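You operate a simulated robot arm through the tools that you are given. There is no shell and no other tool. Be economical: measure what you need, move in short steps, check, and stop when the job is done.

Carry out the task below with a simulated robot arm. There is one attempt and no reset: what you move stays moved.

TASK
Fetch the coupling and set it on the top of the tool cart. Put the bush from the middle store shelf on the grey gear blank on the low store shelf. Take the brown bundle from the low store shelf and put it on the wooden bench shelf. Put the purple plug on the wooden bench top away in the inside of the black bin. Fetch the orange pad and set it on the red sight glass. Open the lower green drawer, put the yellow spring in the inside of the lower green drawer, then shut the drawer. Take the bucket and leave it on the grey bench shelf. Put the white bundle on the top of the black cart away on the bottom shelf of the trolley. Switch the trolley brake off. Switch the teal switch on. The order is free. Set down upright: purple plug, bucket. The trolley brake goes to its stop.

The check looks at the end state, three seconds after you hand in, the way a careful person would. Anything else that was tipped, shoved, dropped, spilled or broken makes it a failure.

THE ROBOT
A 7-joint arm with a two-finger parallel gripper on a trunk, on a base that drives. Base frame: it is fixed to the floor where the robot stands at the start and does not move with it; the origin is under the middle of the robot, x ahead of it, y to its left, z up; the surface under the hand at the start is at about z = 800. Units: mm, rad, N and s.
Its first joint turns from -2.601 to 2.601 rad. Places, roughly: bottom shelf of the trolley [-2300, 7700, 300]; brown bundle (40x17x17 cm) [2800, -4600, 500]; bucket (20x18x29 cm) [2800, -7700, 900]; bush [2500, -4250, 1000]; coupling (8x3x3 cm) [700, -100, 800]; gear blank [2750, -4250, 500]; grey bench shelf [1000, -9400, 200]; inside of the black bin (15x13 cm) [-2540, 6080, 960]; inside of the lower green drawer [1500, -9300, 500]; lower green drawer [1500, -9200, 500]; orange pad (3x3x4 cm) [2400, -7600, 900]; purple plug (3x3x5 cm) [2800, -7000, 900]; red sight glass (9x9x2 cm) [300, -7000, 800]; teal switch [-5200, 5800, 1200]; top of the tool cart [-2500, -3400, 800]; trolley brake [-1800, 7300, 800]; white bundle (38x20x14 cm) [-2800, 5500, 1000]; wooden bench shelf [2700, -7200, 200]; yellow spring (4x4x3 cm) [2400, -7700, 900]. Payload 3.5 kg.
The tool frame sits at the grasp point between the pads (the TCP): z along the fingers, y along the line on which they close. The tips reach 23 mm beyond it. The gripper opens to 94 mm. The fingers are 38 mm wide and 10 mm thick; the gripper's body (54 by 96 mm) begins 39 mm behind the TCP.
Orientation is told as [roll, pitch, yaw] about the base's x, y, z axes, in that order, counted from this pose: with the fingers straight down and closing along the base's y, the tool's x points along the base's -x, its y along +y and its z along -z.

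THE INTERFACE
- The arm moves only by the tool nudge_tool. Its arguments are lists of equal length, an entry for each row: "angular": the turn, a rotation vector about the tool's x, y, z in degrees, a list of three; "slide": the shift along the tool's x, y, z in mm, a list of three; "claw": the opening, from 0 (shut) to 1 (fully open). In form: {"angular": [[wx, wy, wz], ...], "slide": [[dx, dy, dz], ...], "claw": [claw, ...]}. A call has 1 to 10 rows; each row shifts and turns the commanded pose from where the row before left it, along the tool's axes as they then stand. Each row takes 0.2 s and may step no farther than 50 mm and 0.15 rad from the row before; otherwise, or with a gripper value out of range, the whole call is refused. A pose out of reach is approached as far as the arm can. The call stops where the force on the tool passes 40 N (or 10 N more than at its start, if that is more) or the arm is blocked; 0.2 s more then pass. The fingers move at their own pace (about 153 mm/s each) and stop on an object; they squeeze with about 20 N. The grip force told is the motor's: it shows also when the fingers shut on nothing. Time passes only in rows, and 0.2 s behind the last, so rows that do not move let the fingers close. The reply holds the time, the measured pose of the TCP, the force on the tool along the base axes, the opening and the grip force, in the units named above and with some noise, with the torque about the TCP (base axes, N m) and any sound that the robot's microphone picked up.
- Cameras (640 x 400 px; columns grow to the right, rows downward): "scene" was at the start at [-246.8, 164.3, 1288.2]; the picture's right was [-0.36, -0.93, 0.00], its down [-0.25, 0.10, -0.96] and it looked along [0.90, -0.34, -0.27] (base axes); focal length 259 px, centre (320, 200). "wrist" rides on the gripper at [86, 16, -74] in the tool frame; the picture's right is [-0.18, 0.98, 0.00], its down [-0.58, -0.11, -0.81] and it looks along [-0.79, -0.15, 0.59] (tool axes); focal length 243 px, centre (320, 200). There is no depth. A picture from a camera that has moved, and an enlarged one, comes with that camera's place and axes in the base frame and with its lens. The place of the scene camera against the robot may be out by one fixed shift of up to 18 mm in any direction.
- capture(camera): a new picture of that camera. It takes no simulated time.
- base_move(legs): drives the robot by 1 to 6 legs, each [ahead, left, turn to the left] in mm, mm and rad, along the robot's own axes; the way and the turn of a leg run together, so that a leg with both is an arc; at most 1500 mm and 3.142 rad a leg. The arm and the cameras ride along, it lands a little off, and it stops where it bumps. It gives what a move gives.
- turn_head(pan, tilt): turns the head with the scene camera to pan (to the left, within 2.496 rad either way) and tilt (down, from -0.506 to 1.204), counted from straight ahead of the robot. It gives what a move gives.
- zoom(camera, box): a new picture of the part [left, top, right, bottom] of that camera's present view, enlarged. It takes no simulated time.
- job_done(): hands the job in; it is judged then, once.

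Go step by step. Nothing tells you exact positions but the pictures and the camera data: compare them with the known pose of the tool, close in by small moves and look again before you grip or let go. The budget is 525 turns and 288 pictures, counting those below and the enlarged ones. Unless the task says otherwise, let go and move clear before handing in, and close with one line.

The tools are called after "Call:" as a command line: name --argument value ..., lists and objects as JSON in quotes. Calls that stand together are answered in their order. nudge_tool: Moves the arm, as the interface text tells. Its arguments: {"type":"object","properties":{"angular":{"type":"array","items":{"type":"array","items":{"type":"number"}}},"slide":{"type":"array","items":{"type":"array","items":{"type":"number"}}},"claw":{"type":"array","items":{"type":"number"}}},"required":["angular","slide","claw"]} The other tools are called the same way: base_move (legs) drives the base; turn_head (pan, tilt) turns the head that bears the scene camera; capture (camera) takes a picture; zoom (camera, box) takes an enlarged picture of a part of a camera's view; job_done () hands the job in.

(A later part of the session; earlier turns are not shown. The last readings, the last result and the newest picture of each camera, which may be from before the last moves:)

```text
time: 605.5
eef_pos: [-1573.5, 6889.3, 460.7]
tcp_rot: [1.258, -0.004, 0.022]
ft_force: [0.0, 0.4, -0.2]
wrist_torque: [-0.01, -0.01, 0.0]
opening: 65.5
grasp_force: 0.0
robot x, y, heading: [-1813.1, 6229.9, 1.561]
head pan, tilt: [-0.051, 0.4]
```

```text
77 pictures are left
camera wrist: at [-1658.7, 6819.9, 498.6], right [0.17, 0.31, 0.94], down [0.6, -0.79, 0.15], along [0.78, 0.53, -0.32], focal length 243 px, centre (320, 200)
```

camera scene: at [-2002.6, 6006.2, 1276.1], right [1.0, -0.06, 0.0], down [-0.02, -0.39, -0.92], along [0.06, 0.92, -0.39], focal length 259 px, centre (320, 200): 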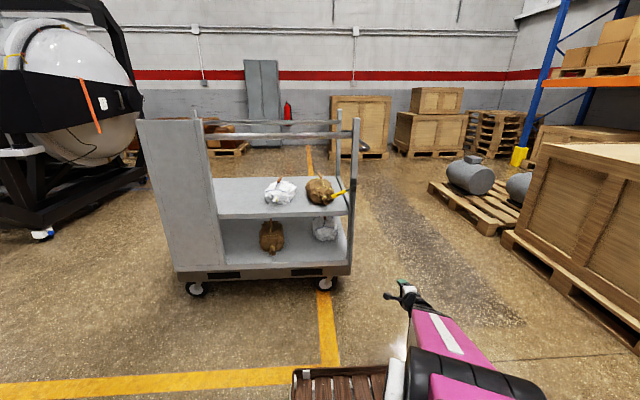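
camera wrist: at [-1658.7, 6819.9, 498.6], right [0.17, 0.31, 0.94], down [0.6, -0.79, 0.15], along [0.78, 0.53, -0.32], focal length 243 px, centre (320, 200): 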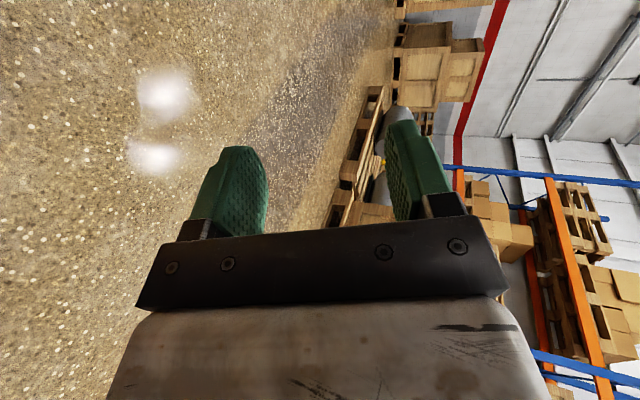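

Call:
zoom --camera "scene" --box '[290, 160, 370, 220]'

Call:
nudge_tool --angular '[[0, 0, 0], [0, 0, 0], [0, 0, 0], [0, 0, 0], [0, 0, 0], [0, 0, 0], [0, 0, 0], [0, 0, 0]]' --slide '[[14, 18, 3], [26, 34, 6], [30, 36, 8], [30, 36, 8], [30, 36, 8], [30, 36, 8], [30, 36, 8], [30, 36, 8]]' --claw '[0.7, 0.7, 0.7, 0.7, 0.7, 0.7, 0.7, 0.7]'

```text
6.67 times, centred on (330, 190) of scene
camera zoom: at [-2002.6, 6006.2, 1276.1], right [1.0, -0.06, 0.0], down [-0.02, -0.39, -0.92], along [0.06, 0.92, -0.39], focal length 1725 px, centre (253, 267)
```

zoom: 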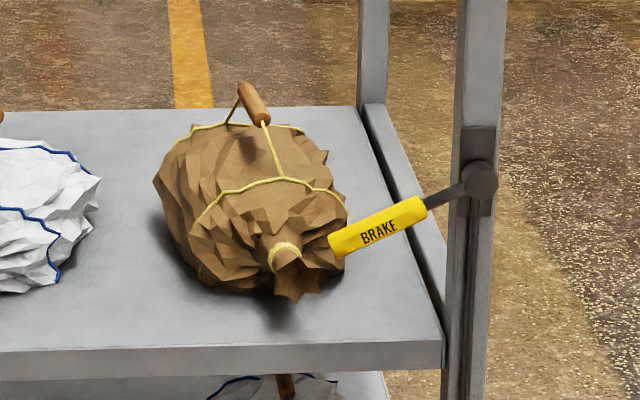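

```text
time: 607.3
eef_pos: [-1794.4, 7019.0, 693.9]
tcp_rot: [1.263, 0.006, 0.019]
ft_force: [-0.1, -0.8, 0.1]
wrist_torque: [0.02, -0.01, 0.0]
opening: 65.6
grasp_force: 0.1
robot x, y, heading: [-1810.8, 6235.6, 1.558]
head pan, tilt: [-0.051, 0.4]
```

Lever grip ≈ [-1814,7316,768], pivot ≈ [-1729,7318,800]. I raise the hand to that height and advance in front of it.

Call:
nudge_tool --angular '[[0, 0, 0], [0, 0, 0], [0, 0, 0]]' --slide '[[6, 18, -6], [7, 26, -8], [7, 26, -8]]' --claw '[0.75, 0.75, 0.75]'

Call:
base_move --legs '[[210, 0, 0]]'

Call:
capture --camera "wrist"

Call:
zoom --camera "scene" --box '[290, 130, 410, 220]'

```text
time: 608.1
eef_pos: [-1816.5, 7018.8, 768.3]
tcp_rot: [1.259, -0.004, 0.023]
ft_force: [-0.1, 0.5, 0.5]
wrist_torque: [0.01, -0.01, -0.04]
opening: 70.8
grasp_force: 0.1
robot x, y, heading: [-1810.9, 6236.4, 1.562]
head pan, tilt: [-0.051, 0.4]
```

```text
time: 609.7
eef_pos: [-1817.3, 7232.2, 768.1]
tcp_rot: [1.258, -0.003, 0.025]
ft_force: [0.0, 0.1, 0.0]
wrist_torque: [0.06, 0.0, 0.0]
opening: 70.5
grasp_force: 0.0
robot x, y, heading: [-1810.0, 6451.8, 1.56]
head pan, tilt: [-0.051, 0.4]
```

```text
75 pictures are left
camera wrist: at [-1900.7, 7163.2, 806.3], right [0.17, 0.31, 0.94], down [0.6, -0.79, 0.15], along [0.78, 0.54, -0.32], focal length 243 px, centre (320, 200)
```

wrist: 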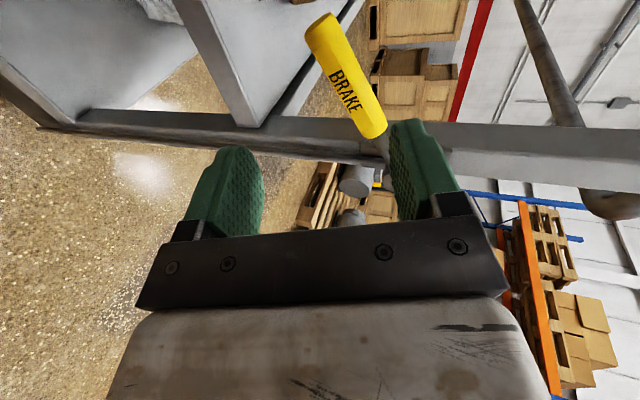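

```text
4.44 times, centred on (350, 175) of scene
camera zoom: at [-1999.8, 6219.0, 1276.1], right [1.0, -0.06, 0.0], down [-0.02, -0.39, -0.92], along [0.05, 0.92, -0.39], focal length 1150 px, centre (187, 311)
```

zoom: 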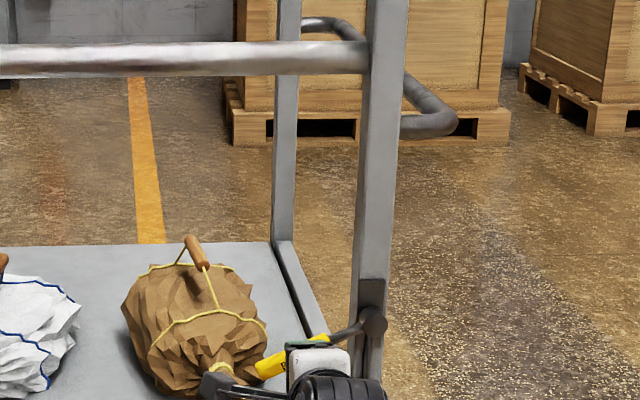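

Well aligned. Advancing 78 mm to straddle the grip.

Call:
base_move --legs '[[76, 0, 0]]'

Call:
capture --camera "wrist"

```text
time: 610.8
eef_pos: [-1816.4, 7307.7, 767.9]
tcp_rot: [1.259, -0.003, 0.028]
ft_force: [-1.6, -0.1, -0.9]
wrist_torque: [-0.01, -0.03, 0.0]
opening: 70.7
grasp_force: 0.0
robot x, y, heading: [-1810.6, 6522.8, 1.561]
head pan, tilt: [-0.051, 0.4]
```

```text
73 pictures are left
camera wrist: at [-1901.3, 7239.8, 806.3], right [0.17, 0.31, 0.94], down [0.6, -0.79, 0.15], along [0.78, 0.54, -0.32], focal length 243 px, centre (320, 200)
```

wrist: 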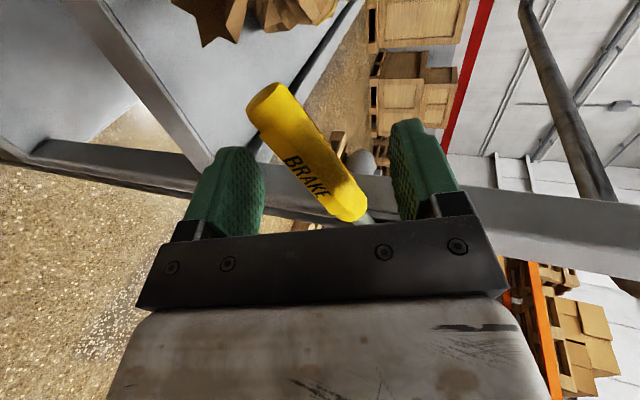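

Straddled. Trying upward first, gently.

Call:
nudge_tool --angular '[[0, 0, 0], [0, 0, 0], [0, 0, 0], [0, 0, 0], [0, 0, 0], [0, 0, 0]]' --slide '[[0, 7.6, -2.4], [0, 7.6, -2.4], [0, 7.6, -2.4], [0, 7.6, -2.4], [0, 7.6, -2.4], [0, 7.6, -2.4]]' --claw '[0.75, 0.75, 0.75, 0.75, 0.75, 0.75]'

Call:
capture --camera "wrist"

```text
time: 612.2
eef_pos: [-1816.3, 7308.8, 817.3]
tcp_rot: [1.259, -0.004, 0.025]
ft_force: [-1.2, 0.0, -3.3]
wrist_torque: [-0.06, -0.01, 0.01]
opening: 71.9
grasp_force: 1.6
robot x, y, heading: [-1808.5, 6522.7, 1.567]
head pan, tilt: [-0.051, 0.4]
```

```text
72 pictures are left
camera wrist: at [-1901.3, 7240.4, 854.6], right [0.17, 0.31, 0.94], down [0.6, -0.79, 0.15], along [0.78, 0.54, -0.32], focal length 243 px, centre (320, 200)
```

wrist: 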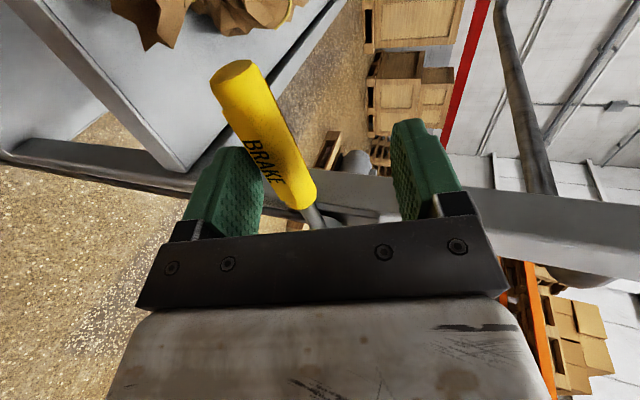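

The lever follows upward with little force. Continuing along its arc.

Call:
nudge_tool --angular '[[0, 0, 0], [0, 0, 0], [0, 0, 0], [0, 0, 0], [0, 0, 0], [0, 0, 0]]' --slide '[[0, 9.5, -3], [0, 9.5, -3], [-2, 9.5, -3], [-3, 9.5, -3], [-4, 9.5, -3], [-5, 9.5, -3]]' --claw '[0.75, 0.75, 0.75, 0.75, 0.75, 0.75]'

Call:
capture --camera "wrist"

```text
time: 613.6
eef_pos: [-1803.6, 7308.5, 873.8]
tcp_rot: [1.252, -0.001, 0.026]
ft_force: [-4.6, -1.6, -20.6]
wrist_torque: [-0.45, 0.73, 0.09]
opening: 78.9
grasp_force: 9.0
robot x, y, heading: [-1810.3, 6520.5, 1.567]
head pan, tilt: [-0.051, 0.4]
```

```text
71 pictures are left
camera wrist: at [-1888.6, 7240.8, 913.1], right [0.17, 0.31, 0.93], down [0.6, -0.78, 0.15], along [0.78, 0.54, -0.32], focal length 243 px, centre (320, 200)
```

wrist: 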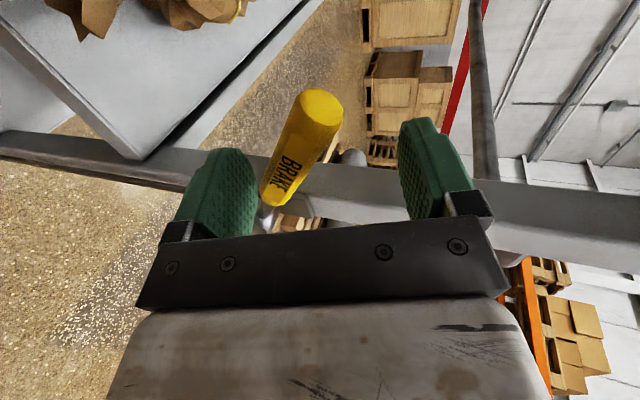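

Call:
nudge_tool --angular '[[0, 0, 0], [0, 0, 0], [0, 0, 0], [0, 0, 0]]' --slide '[[-4, 9.5, -3], [-5, 9.5, -3], [-5, 9, -3], [-6, 9, -3]]' --claw '[0.9, 0.9, 0.9, 0.9]'

Call:
capture --camera "wrist"

Call:
zoom --camera "scene" --box '[300, 120, 420, 210]'

```text
time: 614.6
eef_pos: [-1782.8, 7309.1, 916.1]
tcp_rot: [1.259, -0.002, 0.026]
ft_force: [0.3, 0.1, 0.6]
wrist_torque: [-0.01, 0.04, 0.01]
opening: 84.5
grasp_force: 0.0
robot x, y, heading: [-1809.7, 6524.7, 1.567]
head pan, tilt: [-0.051, 0.4]
```

```text
70 pictures are left
camera wrist: at [-1867.2, 7240.0, 953.8], right [0.17, 0.31, 0.94], down [0.6, -0.79, 0.15], along [0.78, 0.54, -0.32], focal length 243 px, centre (320, 200)
```

wrist: 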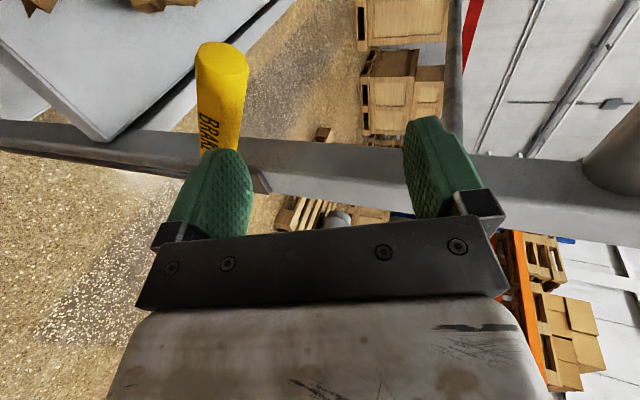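

```text
4.44 times, centred on (360, 165) of scene
camera zoom: at [-1998.7, 6295.4, 1276.1], right [1.0, -0.06, 0.0], down [-0.02, -0.39, -0.92], along [0.05, 0.92, -0.39], focal length 1150 px, centre (142, 356)
```

zoom: 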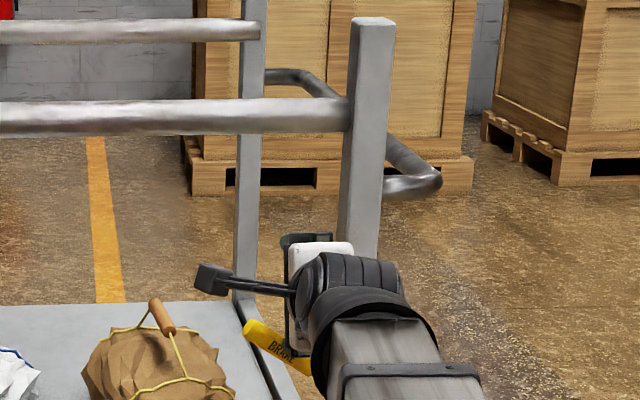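

The lever is now up at about +35°, but the finger slipped past it. I back out, re-straddle, and confirm it is at its stop.

Call:
base_move --legs '[[-85, 0, 0]]'

Call:
nudge_tool --angular '[[0, 0, 0], [0, 0, 0], [0, 0, 0]]' --slide '[[9, -15, 5], [10, -22, 7], [10, -24, 8]]' --claw '[0.75, 0.75, 0.75]'

Call:
capture --camera "wrist"

Call:
zoom --camera "scene" --box '[300, 130, 420, 220]'

```text
time: 615.7
eef_pos: [-1784.7, 7222.9, 914.9]
tcp_rot: [1.26, -0.003, 0.028]
ft_force: [-0.5, 0.3, 0.2]
wrist_torque: [0.01, 0.01, 0.03]
opening: 84.7
grasp_force: 0.0
robot x, y, heading: [-1806.2, 6438.7, 1.569]
head pan, tilt: [-0.051, 0.4]
```

```text
time: 616.5
eef_pos: [-1812.6, 7223.3, 850.7]
tcp_rot: [1.259, -0.004, 0.027]
ft_force: [0.8, 0.4, -0.2]
wrist_torque: [0.01, 0.0, 0.01]
opening: 70.5
grasp_force: 0.2
robot x, y, heading: [-1808.2, 6438.7, 1.568]
head pan, tilt: [-0.051, 0.4]
```

```text
68 pictures are left
camera wrist: at [-1897.6, 7154.5, 889.1], right [0.17, 0.31, 0.94], down [0.6, -0.78, 0.15], along [0.78, 0.54, -0.32], focal length 243 px, centre (320, 200)
```

wrist: 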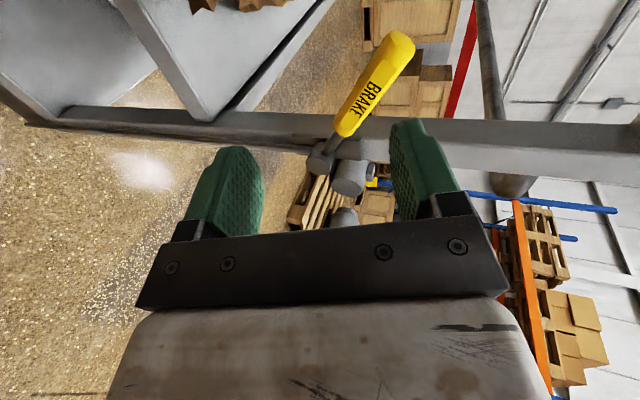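

```text
4.44 times, centred on (360, 175) of scene
camera zoom: at [-1999.0, 6209.9, 1276.1], right [1.0, -0.06, 0.0], down [-0.02, -0.39, -0.92], along [0.05, 0.92, -0.39], focal length 1150 px, centre (142, 311)
```

zoom: 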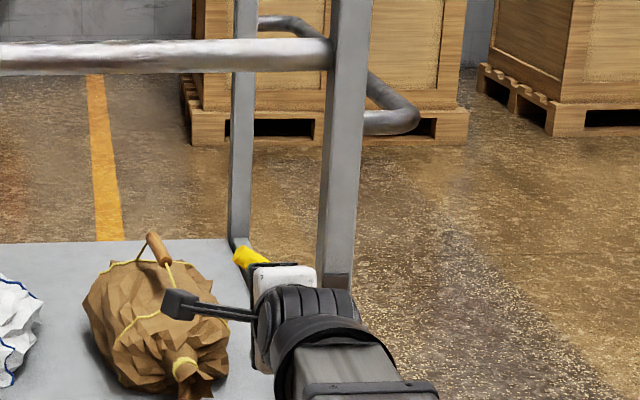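

Call:
base_move --legs '[[88, 0, 0]]'

Call:
nudge_tool --angular '[[0, 0, 0], [0, 0, 0], [0, 0, 0], [0, 0, 0], [0, 0, 0]]' --slide '[[0, 7.6, -2.4], [0, 7.6, -2.4], [-1, 4.7, -1.5], [-1, 4.7, -1.5], [-1, 4.7, -1.5]]' --claw '[0.75, 0.75, 0.75, 0.75, 0.75]'

Call:
capture --camera "wrist"

```text
time: 617.5
eef_pos: [-1812.1, 7309.8, 852.3]
tcp_rot: [1.259, -0.003, 0.026]
ft_force: [0.0, 0.9, 0.2]
wrist_torque: [0.0, -0.03, 0.02]
opening: 70.7
grasp_force: 0.0
robot x, y, heading: [-1808.1, 6523.8, 1.564]
head pan, tilt: [-0.051, 0.4]
```

```text
time: 618.7
eef_pos: [-1808.9, 7308.8, 883.5]
tcp_rot: [1.258, -0.003, 0.026]
ft_force: [-0.2, 0.4, 0.7]
wrist_torque: [0.0, 0.01, 0.02]
opening: 70.5
grasp_force: 0.1
robot x, y, heading: [-1808.2, 6523.7, 1.565]
head pan, tilt: [-0.051, 0.4]
```

```text
66 pictures are left
camera wrist: at [-1892.6, 7240.8, 921.0], right [0.17, 0.31, 0.94], down [0.6, -0.79, 0.15], along [0.78, 0.54, -0.32], focal length 243 px, centre (320, 200)
```

wrist: 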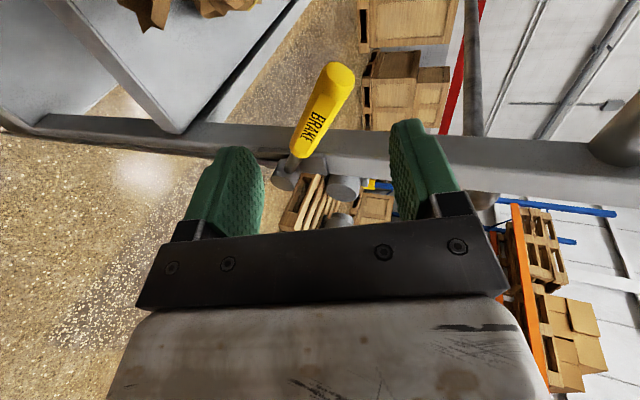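

The trolley appears to have rolled ~60 mm north when I re-entered (its brake is now off). I back off and measure its position against the earlier picture.

Call:
base_move --legs '[[-160, 0, 0]]'

Call:
capture --camera "scene"

Call:
zoom --camera "scene" --box '[290, 130, 410, 220]'

```text
time: 620.2
eef_pos: [-1807.7, 7148.7, 884.3]
tcp_rot: [1.259, -0.003, 0.025]
ft_force: [-0.4, 0.4, -0.1]
wrist_torque: [0.02, -0.01, 0.01]
opening: 70.5
grasp_force: 0.1
robot x, y, heading: [-1811.6, 6365.6, 1.564]
head pan, tilt: [-0.051, 0.4]
```

```text
65 pictures are left
camera scene: at [-2000.8, 6134.8, 1276.1], right [1.0, -0.06, 0.0], down [-0.02, -0.39, -0.92], along [0.06, 0.92, -0.39], focal length 259 px, centre (320, 200)
```

scene: 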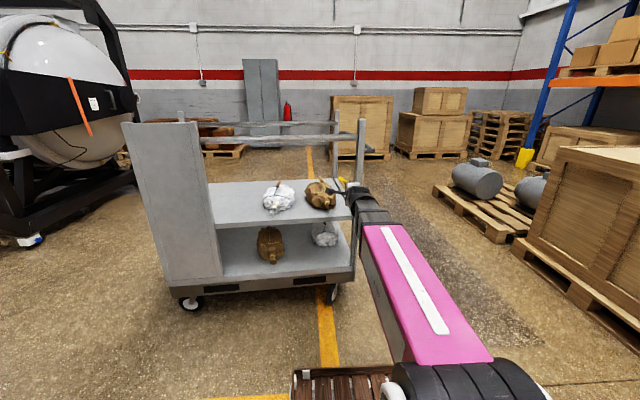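

```text
4.44 times, centred on (350, 175) of scene
camera zoom: at [-2000.8, 6134.8, 1276.1], right [1.0, -0.06, 0.0], down [-0.02, -0.39, -0.92], along [0.06, 0.92, -0.39], focal length 1150 px, centre (187, 311)
```

zoom: 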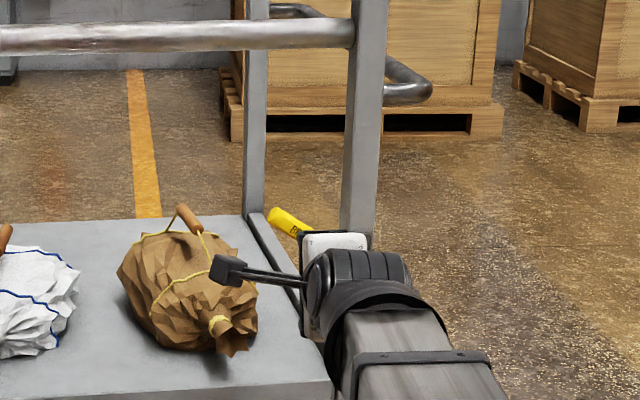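

The trolley's right (east) end seems swung north by several cm. I return to the earlier viewpoint for a direct comparison.

Call:
base_move --legs '[[-129, 0, 0]]'

Call:
capture --camera "scene"

Call:
zoom --camera "scene" --box '[290, 160, 370, 220]'

```text
time: 621.5
eef_pos: [-1806.4, 7014.4, 884.5]
tcp_rot: [1.259, -0.005, 0.02]
ft_force: [-0.2, -0.1, 0.2]
wrist_torque: [0.0, -0.01, 0.01]
opening: 70.4
grasp_force: 0.0
robot x, y, heading: [-1811.8, 6230.1, 1.556]
head pan, tilt: [-0.051, 0.4]
```

```text
63 pictures are left
camera scene: at [-2003.0, 6001.8, 1276.1], right [1.0, -0.06, 0.0], down [-0.02, -0.39, -0.92], along [0.06, 0.92, -0.39], focal length 259 px, centre (320, 200)
```

scene: 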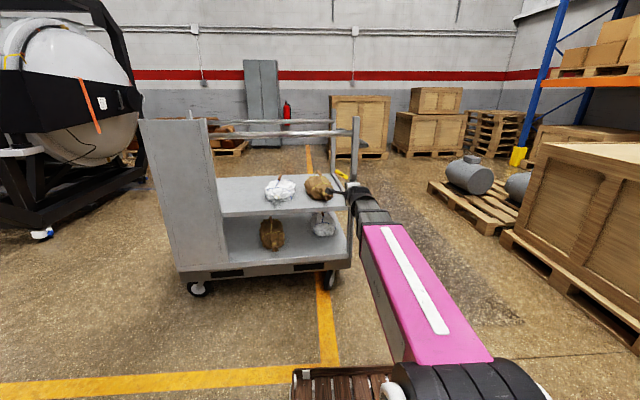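

```text
6.67 times, centred on (330, 190) of scene
camera zoom: at [-2003.0, 6001.8, 1276.1], right [1.0, -0.06, 0.0], down [-0.02, -0.39, -0.92], along [0.06, 0.92, -0.39], focal length 1725 px, centre (253, 267)
```

zoom: 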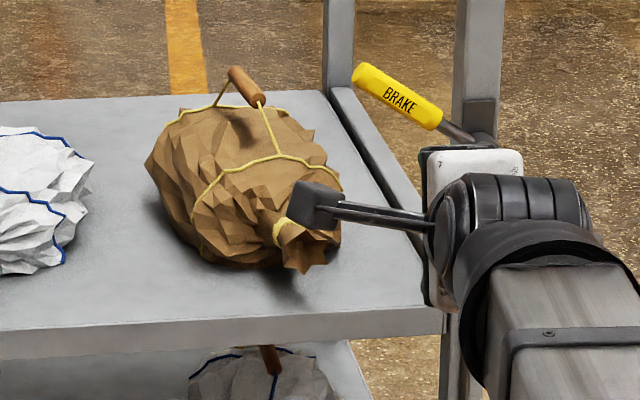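

The east end has swung ~9 cm north. Since the trolley now rolls freely, I'll grip its south top rail (≈ z 1070) and draw it back. Raising the hand to the rail.

Call:
nudge_tool --angular '[[0, 0, 0], [0, 0, 0], [0, 0, 0], [0, 0, 0], [0, 0, 0]]' --slide '[[2, 20, -6], [2, 38, -12], [2, 40, -13], [2, 40, -13], [2, 39, -12]]' --claw '[0.85, 0.85, 0.85, 0.85, 0.85]'

Call:
base_move --legs '[[280, 0, 0]]'

Call:
capture --camera "wrist"

Call:
zoom --camera "scene" --box '[290, 90, 410, 180]'

```text
time: 622.7
eef_pos: [-1814.6, 7016.9, 1068.8]
tcp_rot: [1.259, -0.005, 0.02]
ft_force: [-0.3, 0.0, 0.5]
wrist_torque: [-0.01, 0.0, 0.0]
opening: 79.9
grasp_force: 0.2
robot x, y, heading: [-1812.2, 6233.4, 1.557]
head pan, tilt: [-0.051, 0.4]
```

```text
time: 624.6
eef_pos: [-1805.3, 7297.6, 1068.8]
tcp_rot: [1.258, -0.004, 0.012]
ft_force: [0.3, 0.3, -0.3]
wrist_torque: [0.05, -0.01, -0.03]
opening: 79.7
grasp_force: 0.0
robot x, y, heading: [-1805.5, 6509.0, 1.55]
head pan, tilt: [-0.051, 0.4]
```

```text
61 pictures are left
camera wrist: at [-1890.2, 7230.6, 1106.5], right [0.18, 0.3, 0.94], down [0.59, -0.79, 0.15], along [0.79, 0.53, -0.32], focal length 243 px, centre (320, 200)
```

wrist: 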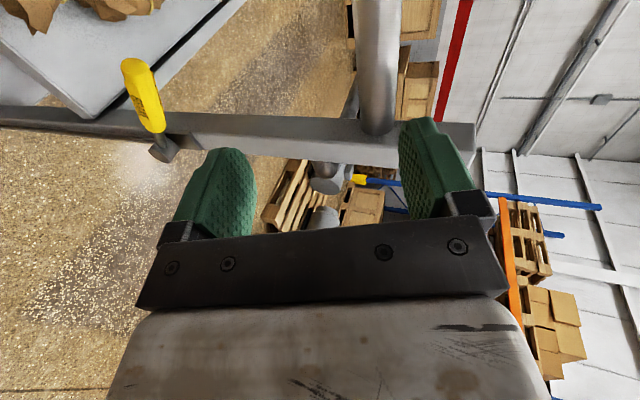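

```text
4.44 times, centred on (350, 135) of scene
camera zoom: at [-2000.3, 6284.0, 1276.1], right [1.0, -0.07, 0.0], down [-0.03, -0.39, -0.92], along [0.07, 0.92, -0.39], focal length 1150 px, centre (187, 489)
```

zoom: 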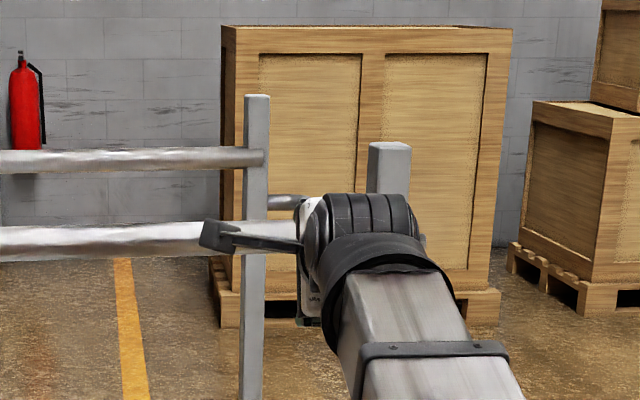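

Call:
base_move --legs '[[75, 0, 0]]'

Call:
capture --camera "wrist"

```text
time: 625.7
eef_pos: [-1802.7, 7375.7, 1069.3]
tcp_rot: [1.258, -0.004, 0.011]
ft_force: [0.3, -0.1, -0.3]
wrist_torque: [-0.01, -0.05, -0.01]
opening: 80.0
grasp_force: 0.1
robot x, y, heading: [-1804.3, 6590.2, 1.55]
head pan, tilt: [-0.051, 0.4]
```

```text
59 pictures are left
camera wrist: at [-1887.9, 7308.6, 1106.5], right [0.18, 0.3, 0.94], down [0.59, -0.79, 0.15], along [0.79, 0.53, -0.32], focal length 243 px, centre (320, 200)
```

wrist: 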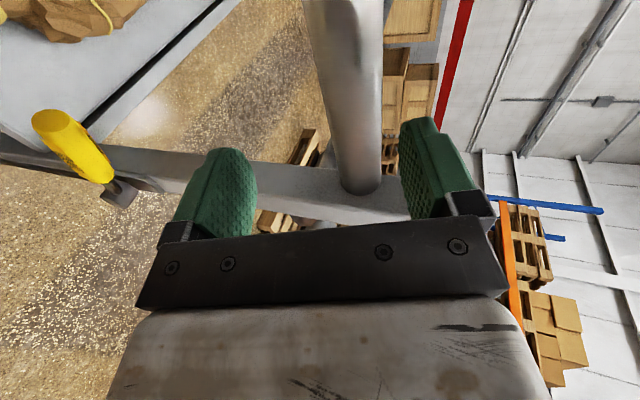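

Rail at y≈7434, z≈1071. Advancing 50 mm and gripping it.

Call:
base_move --legs '[[48, 0, 0]]'

Call:
nudge_tool --angular '[[0, 0, 0], [0, 0, 0], [0, 0, 0], [0, 0, 0]]' --slide '[[0, 0, 0], [0, 0, 0], [0, 0, 0], [0, 0, 0]]' --claw '[0.5, 0.2, 0.2, 0.2]'

Call:
capture --camera "wrist"

```text
time: 626.6
eef_pos: [-1801.1, 7423.3, 1069.3]
tcp_rot: [1.258, -0.003, 0.011]
ft_force: [-0.5, -0.5, 0.1]
wrist_torque: [0.0, -0.01, -0.01]
opening: 80.0
grasp_force: 0.1
robot x, y, heading: [-1800.9, 6633.4, 1.545]
head pan, tilt: [-0.051, 0.4]
```

```text
time: 627.3
eef_pos: [-1802.4, 7424.8, 1074.5]
tcp_rot: [1.277, -0.008, 0.011]
ft_force: [-0.6, -1.5, 17.6]
wrist_torque: [0.5, -0.66, 0.16]
opening: 33.2
grasp_force: 16.1
robot x, y, heading: [-1802.7, 6635.7, 1.551]
head pan, tilt: [-0.051, 0.4]
stopped in row 3: the force on the tool passed its limit at 40 N (the readings are from after the stop); the commanded pose is now the measured one
```

```text
58 pictures are left
camera wrist: at [-1886.9, 7355.8, 1110.4], right [0.17, 0.29, 0.94], down [0.59, -0.8, 0.13], along [0.79, 0.53, -0.31], focal length 243 px, centre (320, 200)
```

wrist: 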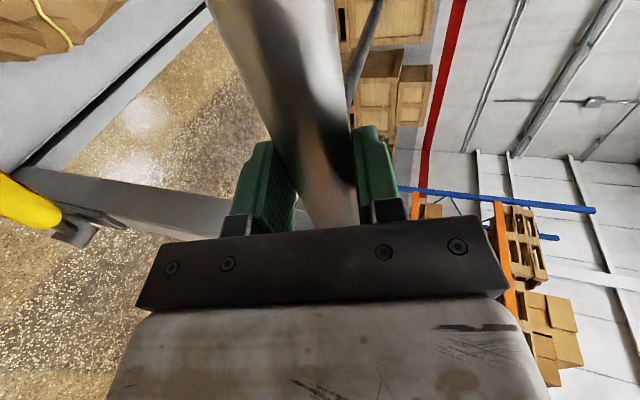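

Call:
nudge_tool --angular '[[0, 0, 0], [0, 0, 0], [0, 0, 0], [0, 0, 0], [0, 0, 0], [0, 0, 0]]' --slide '[[0, 0, 0], [0, -1.5, -4.8], [0, -3, -9.5], [0, -3, -9.5], [0, -3, -9.5], [0, 0, 0]]' --claw '[0.2, 0.2, 0.2, 0.2, 0.2, 0.2]'

Call:
nudge_tool --angular '[[0, 0, 0], [0, 0, 0], [0, 0, 0], [0, 0, 0], [0, 0, 0], [0, 0, 0], [0, 0, 0]]' --slide '[[0, -3, -9.5], [0, -3, -9.5], [0, -3, -9.5], [0, -3, -9.5], [0, -1.5, -4.8], [0, 0, 0], [0, 0, 0]]' --claw '[0.2, 0.2, 0.2, 0.2, 0.2, 0.2, 0.2]'

Call:
capture --camera "scene"

```text
time: 628.2
eef_pos: [-1800.9, 7403.7, 1074.1]
tcp_rot: [1.282, -0.009, 0.011]
ft_force: [2.4, -5.3, 5.8]
wrist_torque: [0.27, -0.58, 0.73]
opening: 33.2
grasp_force: 19.8
robot x, y, heading: [-1800.8, 6634.2, 1.554]
head pan, tilt: [-0.051, 0.4]
stopped in row 4: the force on the tool passed its limit at 40 N (the readings are from after the stop); the commanded pose is now the measured one
```

```text
time: 629.8
eef_pos: [-1801.3, 7362.4, 1074.3]
tcp_rot: [1.284, -0.005, 0.01]
ft_force: [-0.5, -0.1, 26.5]
wrist_torque: [0.55, 0.74, 0.35]
opening: 32.8
grasp_force: 19.8
robot x, y, heading: [-1804.7, 6633.9, 1.553]
head pan, tilt: [-0.051, 0.4]
```

```text
57 pictures are left
camera scene: at [-1997.9, 6408.1, 1276.0], right [1.0, -0.07, 0.0], down [-0.03, -0.39, -0.92], along [0.07, 0.92, -0.39], focal length 259 px, centre (320, 200)
```

scene: 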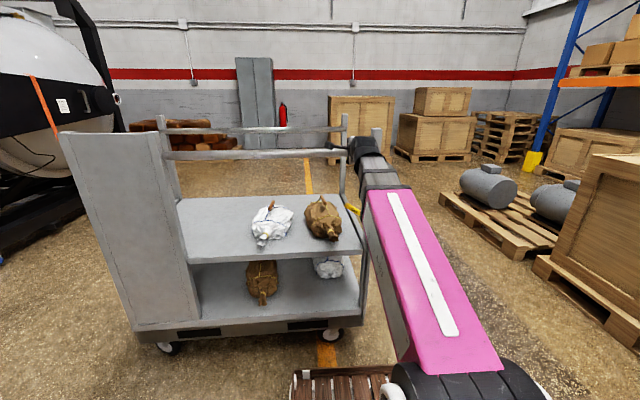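

Call:
nudge_tool --angular '[[0, 0, 0], [0, 0, 0], [0, 0, 0], [0, 0, 0], [0, 0, 0]]' --slide '[[0, -1.5, -4.8], [0, -2, -6.5], [0, -2, -6.5], [0, 0, 0], [0, 0, 0]]' --claw '[0.2, 0.2, 0.2, 0.2, 0.2]'

Call:
nudge_tool --angular '[[0, 0, 0], [0, 0, 0], [0, 0, 0], [0, 0, 0]]' --slide '[[0, 0, 0], [0, 0, 0], [0, 0, 0], [0, 0, 0]]' --claw '[0.6, 0.8, 0.85, 0.85]'

Call:
base_move --legs '[[-100, 0, 0], [-300, 0, 0]]'

Call:
capture --camera "scene"

Call:
zoom --camera "scene" --box '[290, 160, 370, 220]'

```text
time: 630.7
eef_pos: [-1800.5, 7344.5, 1072.7]
tcp_rot: [1.29, -0.005, 0.009]
ft_force: [2.2, -4.2, 7.4]
wrist_torque: [0.36, 0.88, 0.34]
opening: 33.1
grasp_force: 20.0
robot x, y, heading: [-1802.3, 6635.3, 1.549]
head pan, tilt: [-0.051, 0.4]
stopped in row 4: the force on the tool passed its limit at 41 N (the readings are from after the stop); the commanded pose is now the measured one
```

```text
time: 631.7
eef_pos: [-1799.2, 7345.3, 1072.7]
tcp_rot: [1.29, -0.006, 0.009]
ft_force: [0.9, -0.3, 0.4]
wrist_torque: [0.05, 0.01, -0.01]
opening: 79.9
grasp_force: 0.0
robot x, y, heading: [-1804.8, 6635.1, 1.549]
head pan, tilt: [-0.051, 0.4]
```

```text
time: 634.5
eef_pos: [-1808.7, 6940.8, 1073.8]
tcp_rot: [1.289, -0.007, 0.01]
ft_force: [0.0, 0.5, -0.9]
wrist_torque: [0.02, -0.01, 0.0]
opening: 79.9
grasp_force: 0.0
robot x, y, heading: [-1812.8, 6233.7, 1.547]
head pan, tilt: [-0.051, 0.4]
```

```text
56 pictures are left
camera scene: at [-2006.2, 6005.6, 1276.1], right [1.0, -0.07, 0.0], down [-0.03, -0.39, -0.92], along [0.07, 0.92, -0.39], focal length 259 px, centre (320, 200)
```

scene: 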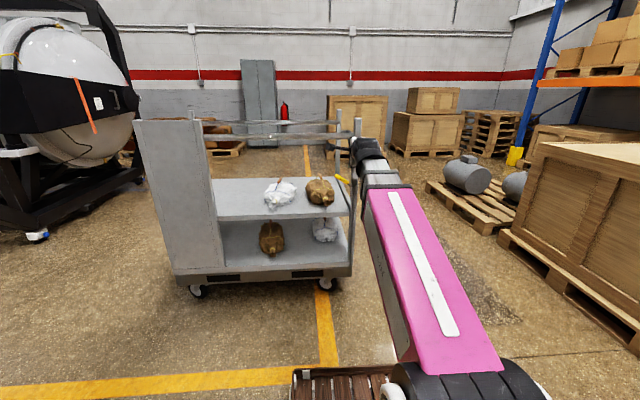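

```text
6.67 times, centred on (330, 190) of scene
camera zoom: at [-2006.2, 6005.6, 1276.1], right [1.0, -0.07, 0.0], down [-0.03, -0.39, -0.92], along [0.07, 0.92, -0.39], focal length 1725 px, centre (253, 267)
```

zoom: 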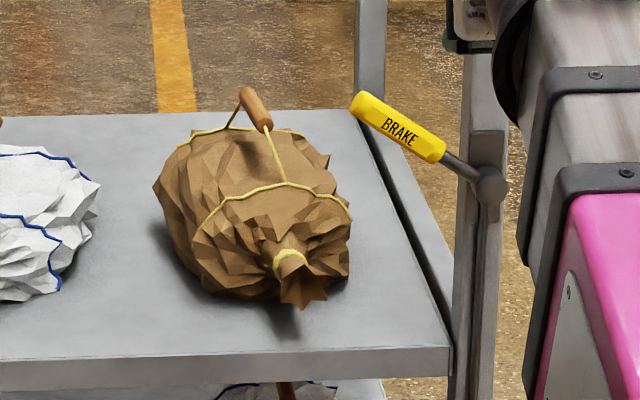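

The trolley is back within ~15 mm of where it was. I verify once more that the lever is at its upper stop, entering with fully open fingers so as not to push it.

Call:
nudge_tool --angular '[[0, 0, 0], [0, 0, 0], [0, 0, 0], [0, 0, 0], [0, 0, 0], [0, 0, 0]]' --slide '[[-3, -20, 6], [-3, -40, 12], [-3, -42, 12], [-3, -42, 12], [-3, -42, 12], [-4, -40, 11]]' --claw '[1, 1, 1, 1, 1, 1]'

Call:
base_move --legs '[[295, 0, 0]]'

Call:
capture --camera "wrist"

```text
time: 635.9
eef_pos: [-1787.4, 6942.8, 837.9]
tcp_rot: [1.29, -0.005, 0.01]
ft_force: [0.0, 0.2, 0.4]
wrist_torque: [0.0, 0.01, -0.04]
opening: 94.1
grasp_force: 0.1
robot x, y, heading: [-1817.1, 6229.9, 1.55]
head pan, tilt: [-0.051, 0.4]
```

```text
time: 637.9
eef_pos: [-1776.5, 7241.8, 838.2]
tcp_rot: [1.29, -0.007, 0.006]
ft_force: [0.0, 0.3, -0.2]
wrist_torque: [0.01, 0.0, 0.0]
opening: 94.0
grasp_force: 0.0
robot x, y, heading: [-1803.4, 6532.4, 1.545]
head pan, tilt: [-0.051, 0.4]
```

```text
54 pictures are left
camera wrist: at [-1862.1, 7173.2, 873.6], right [0.18, 0.27, 0.95], down [0.59, -0.8, 0.12], along [0.79, 0.53, -0.3], focal length 243 px, centre (320, 200)
```

wrist: 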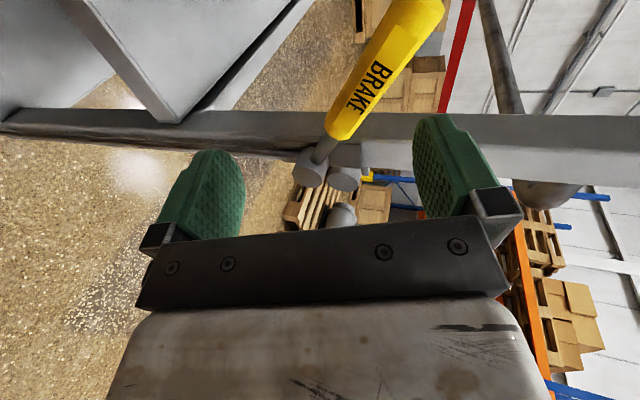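

Call:
nudge_tool --angular '[[0, 0, 0], [0, 0, 0], [0, 0, 0], [0, 0, 0], [0, 0, 0]]' --slide '[[0, 3, 10.5], [0, 4, 14], [0, 4, 14], [0, 4, 13], [0, 2.5, 9]]' --claw '[1, 1, 1, 1, 1]'

Call:
nudge_tool --angular '[[0, 0, 0], [0, 0, 0], [0, 0, 0], [0, 0, 0], [0, 0, 0]]' --slide '[[0, 7.7, -2.2], [0, 7.7, -2.2], [0, 4.8, -1.4], [0, 3, -0.9], [0, 3, -0.9]]' --claw '[1, 1, 1, 1, 1]'

Call:
capture --camera "wrist"

```text
time: 639.1
eef_pos: [-1776.5, 7302.9, 838.8]
tcp_rot: [1.289, -0.005, 0.006]
ft_force: [-1.4, -0.4, 0.0]
wrist_torque: [0.0, 0.0, -0.01]
opening: 94.2
grasp_force: 0.0
robot x, y, heading: [-1801.2, 6529.2, 1.543]
head pan, tilt: [-0.051, 0.4]
```

```text
time: 640.3
eef_pos: [-1776.6, 7303.3, 867.7]
tcp_rot: [1.291, -0.007, 0.009]
ft_force: [0.5, -0.4, 0.4]
wrist_torque: [-0.02, 0.02, 0.0]
opening: 94.1
grasp_force: 0.1
robot x, y, heading: [-1803.7, 6530.2, 1.539]
head pan, tilt: [-0.051, 0.4]
```

```text
53 pictures are left
camera wrist: at [-1862.5, 7235.6, 902.8], right [0.18, 0.27, 0.95], down [0.59, -0.8, 0.12], along [0.79, 0.53, -0.3], focal length 243 px, centre (320, 200)
```

wrist: 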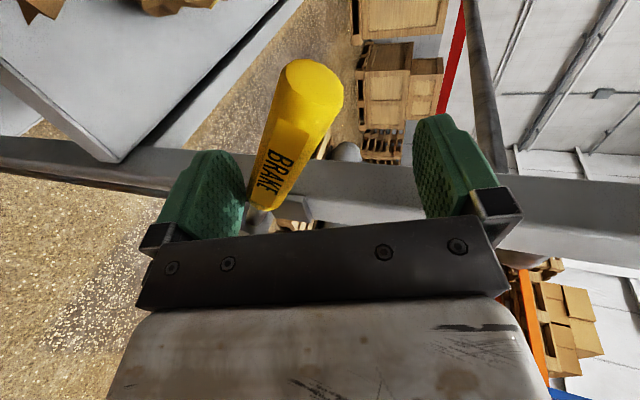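

Lever just above the lower finger, trolley unmoved. Pressing up until it resists.

Call:
nudge_tool --angular '[[0, 0, 0], [0, 0, 0], [0, 0, 0], [0, 0, 0], [0, 0, 0]]' --slide '[[0, 3, -0.9], [0, 3, -0.9], [0, 3, -0.9], [0, 3, -0.9], [0, 3, -0.9]]' --claw '[1, 1, 1, 1, 1]'

Call:
capture --camera "wrist"

```text
time: 641.0
eef_pos: [-1777.6, 7303.4, 868.7]
tcp_rot: [1.275, -0.004, 0.008]
ft_force: [0.2, -0.1, -11.7]
wrist_torque: [0.03, 0.2, 0.01]
opening: 94.1
grasp_force: 0.0
robot x, y, heading: [-1805.7, 6528.0, 1.545]
head pan, tilt: [-0.051, 0.4]
stopped in row 3: the force on the tool passed its limit at 46 N (the readings are from after the stop); the commanded pose is now the measured one
```

```text
52 pictures are left
camera wrist: at [-1862.6, 7235.8, 905.5], right [0.18, 0.29, 0.94], down [0.59, -0.8, 0.13], along [0.79, 0.53, -0.31], focal length 243 px, centre (320, 200)
```

wrist: 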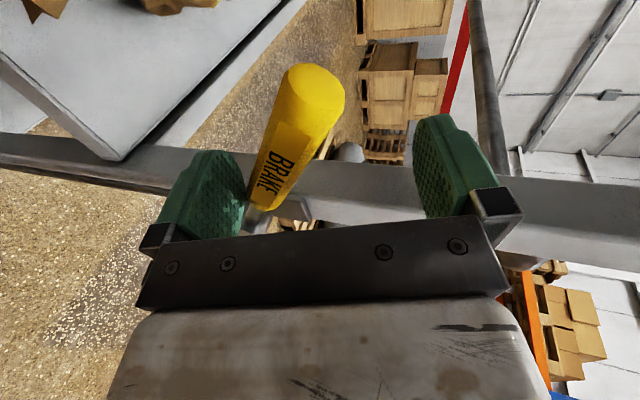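

The lever is firmly at its stop (46 N). I withdraw carefully, then head west toward the teal switch.

Call:
nudge_tool --angular '[[0, 0, 0], [0, 0, 0], [0, 0, 0], [0, 0, 0], [0, 0, 0]]' --slide '[[0, -7, 2], [0, -9, 2.6], [0, -4, -14], [0, -6, -22], [0, -8, -29]]' --claw '[1, 1, 1, 1, 1]'

Call:
base_move --legs '[[-200, 0, 0]]'

Call:
turn_head --pan 1.5 --tilt 0.1

Call:
capture --camera "scene"

```text
time: 642.2
eef_pos: [-1774.5, 7234.9, 856.5]
tcp_rot: [1.279, -0.004, 0.007]
ft_force: [-0.3, 1.0, 0.5]
wrist_torque: [-0.02, 0.02, -0.02]
opening: 94.2
grasp_force: 0.0
robot x, y, heading: [-1805.1, 6532.8, 1.542]
head pan, tilt: [-0.051, 0.4]
```

```text
time: 643.8
eef_pos: [-1779.9, 7030.4, 855.9]
tcp_rot: [1.28, -0.004, 0.007]
ft_force: [-1.0, 0.0, 0.3]
wrist_torque: [0.02, -0.01, -0.01]
opening: 94.0
grasp_force: 0.1
robot x, y, heading: [-1807.4, 6328.7, 1.542]
head pan, tilt: [-0.051, 0.4]
```

```text
time: 645.4
eef_pos: [-1778.8, 7029.8, 856.5]
tcp_rot: [1.279, -0.005, 0.004]
ft_force: [0.2, 0.7, -0.3]
wrist_torque: [0.02, -0.01, 0.0]
opening: 93.7
grasp_force: 0.1
robot x, y, heading: [-1807.7, 6321.1, 1.543]
head pan, tilt: [1.499, 0.099]
```

```text
51 pictures are left
camera scene: at [-2105.1, 6017.8, 1304.0], right [0.1, 0.99, 0.0], down [0.1, -0.01, -0.99], along [-0.99, 0.1, -0.1], focal length 259 px, centre (320, 200)
```

scene: 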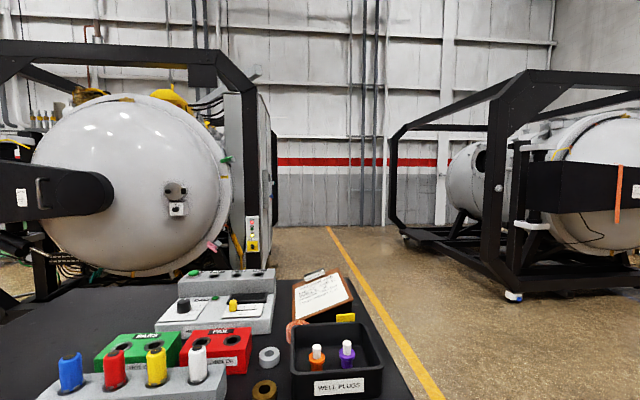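

The purple plug is visible upright in the bin. The switch should be on the north face of the grey cabinet; I drive west along the lane at y≈6700.

Call:
base_move --legs '[[0, 0, 0.8], [500, 0, 0], [0, 0, 0.8], [1000, 0, 0]]'

Call:
turn_head --pan 0.4 --tilt 0.15

Call:
capture --camera "scene"

```text
time: 657.4
eef_pos: [-3875.4, 6734.6, 856.1]
tcp_rot: [1.279, -0.006, 1.574]
ft_force: [-0.6, -0.1, -0.1]
wrist_torque: [0.02, 0.0, 0.0]
opening: 93.9
grasp_force: 0.1
robot x, y, heading: [-3169.2, 6698.0, 3.111]
head pan, tilt: [1.499, 0.099]
```

```text
time: 658.7
eef_pos: [-3874.9, 6734.2, 856.1]
tcp_rot: [1.278, -0.004, 1.574]
ft_force: [-0.5, -0.2, -0.7]
wrist_torque: [0.01, 0.03, 0.04]
opening: 94.1
grasp_force: 0.1
robot x, y, heading: [-3170.4, 6705.7, 3.116]
head pan, tilt: [0.4, 0.15]
```

```text
50 pictures are left
camera scene: at [-2935.8, 6475.9, 1299.4], right [-0.36, 0.93, 0.0], down [0.14, 0.05, -0.99], along [-0.92, -0.36, -0.15], focal length 259 px, centre (320, 200)
```

scene: 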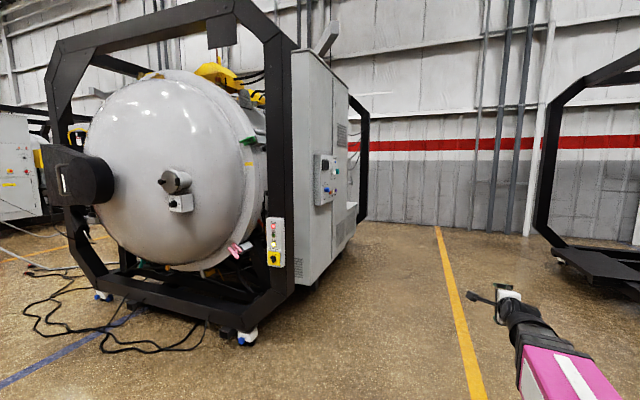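

Call:
zoom --camera "scene" --box '[290, 130, 370, 220]'

Call:
base_move --legs '[[1000, 0, 0], [1000, 0, 0]]'

Call:
turn_head --pan 1.45 --tilt 0.15

Call:
capture --camera "scene"

```text
4.44 times, centred on (330, 175) of scene
camera zoom: at [-2935.8, 6475.9, 1299.4], right [-0.36, 0.93, 0.0], down [0.14, 0.05, -0.99], along [-0.92, -0.36, -0.15], focal length 1150 px, centre (276, 311)
```

zoom: 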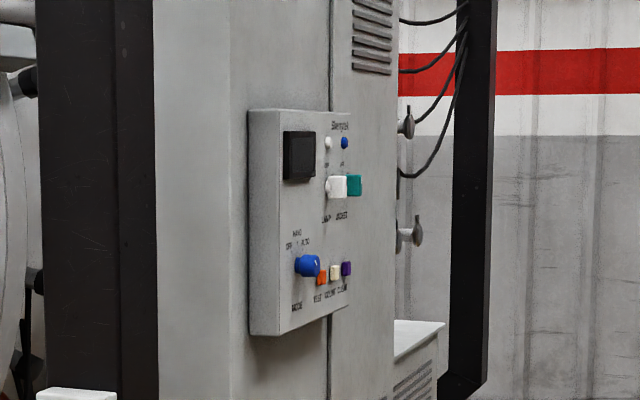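

```text
time: 668.8
eef_pos: [-5897.4, 6776.3, 854.8]
tcp_rot: [1.279, -0.004, 1.582]
ft_force: [0.1, 0.0, 0.1]
wrist_torque: [0.0, -0.03, 0.01]
opening: 94.0
grasp_force: 0.1
robot x, y, heading: [-5188.8, 6749.9, 3.121]
head pan, tilt: [0.4, 0.15]
```

```text
time: 670.1
eef_pos: [-5897.8, 6776.1, 855.7]
tcp_rot: [1.278, -0.005, 1.584]
ft_force: [-0.8, -0.1, -0.9]
wrist_torque: [-0.01, 0.0, -0.01]
opening: 93.9
grasp_force: 0.0
robot x, y, heading: [-5192.3, 6751.7, 3.121]
head pan, tilt: [1.45, 0.15]
```

```text
48 pictures are left
camera scene: at [-4883.3, 6469.1, 1299.3], right [-0.99, 0.14, 0.0], down [0.02, 0.15, -0.99], along [-0.14, -0.98, -0.15], focal length 259 px, centre (320, 200)
```

scene: 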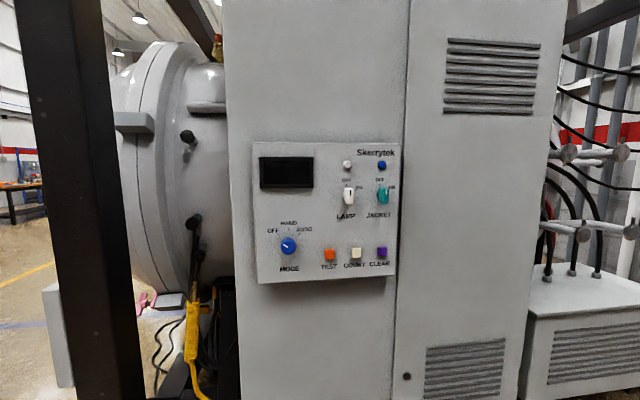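

Call:
zoom --camera "scene" --box '[330, 145, 410, 225]'

```text
5.00 times, centred on (370, 185) of scene
camera zoom: at [-4883.3, 6469.1, 1299.3], right [-0.99, 0.14, 0.0], down [0.02, 0.15, -0.99], along [-0.14, -0.98, -0.15], focal length 1294 px, centre (70, 275)
```

zoom: 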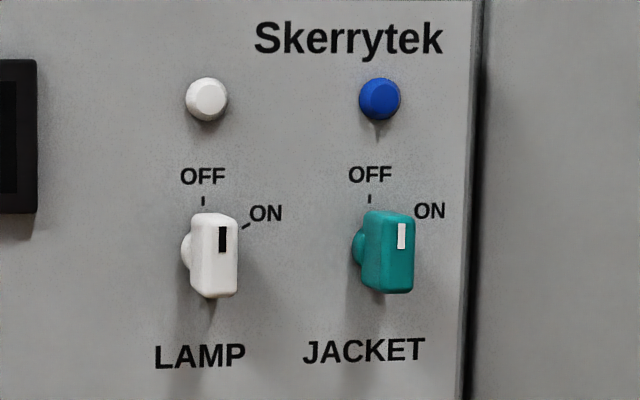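

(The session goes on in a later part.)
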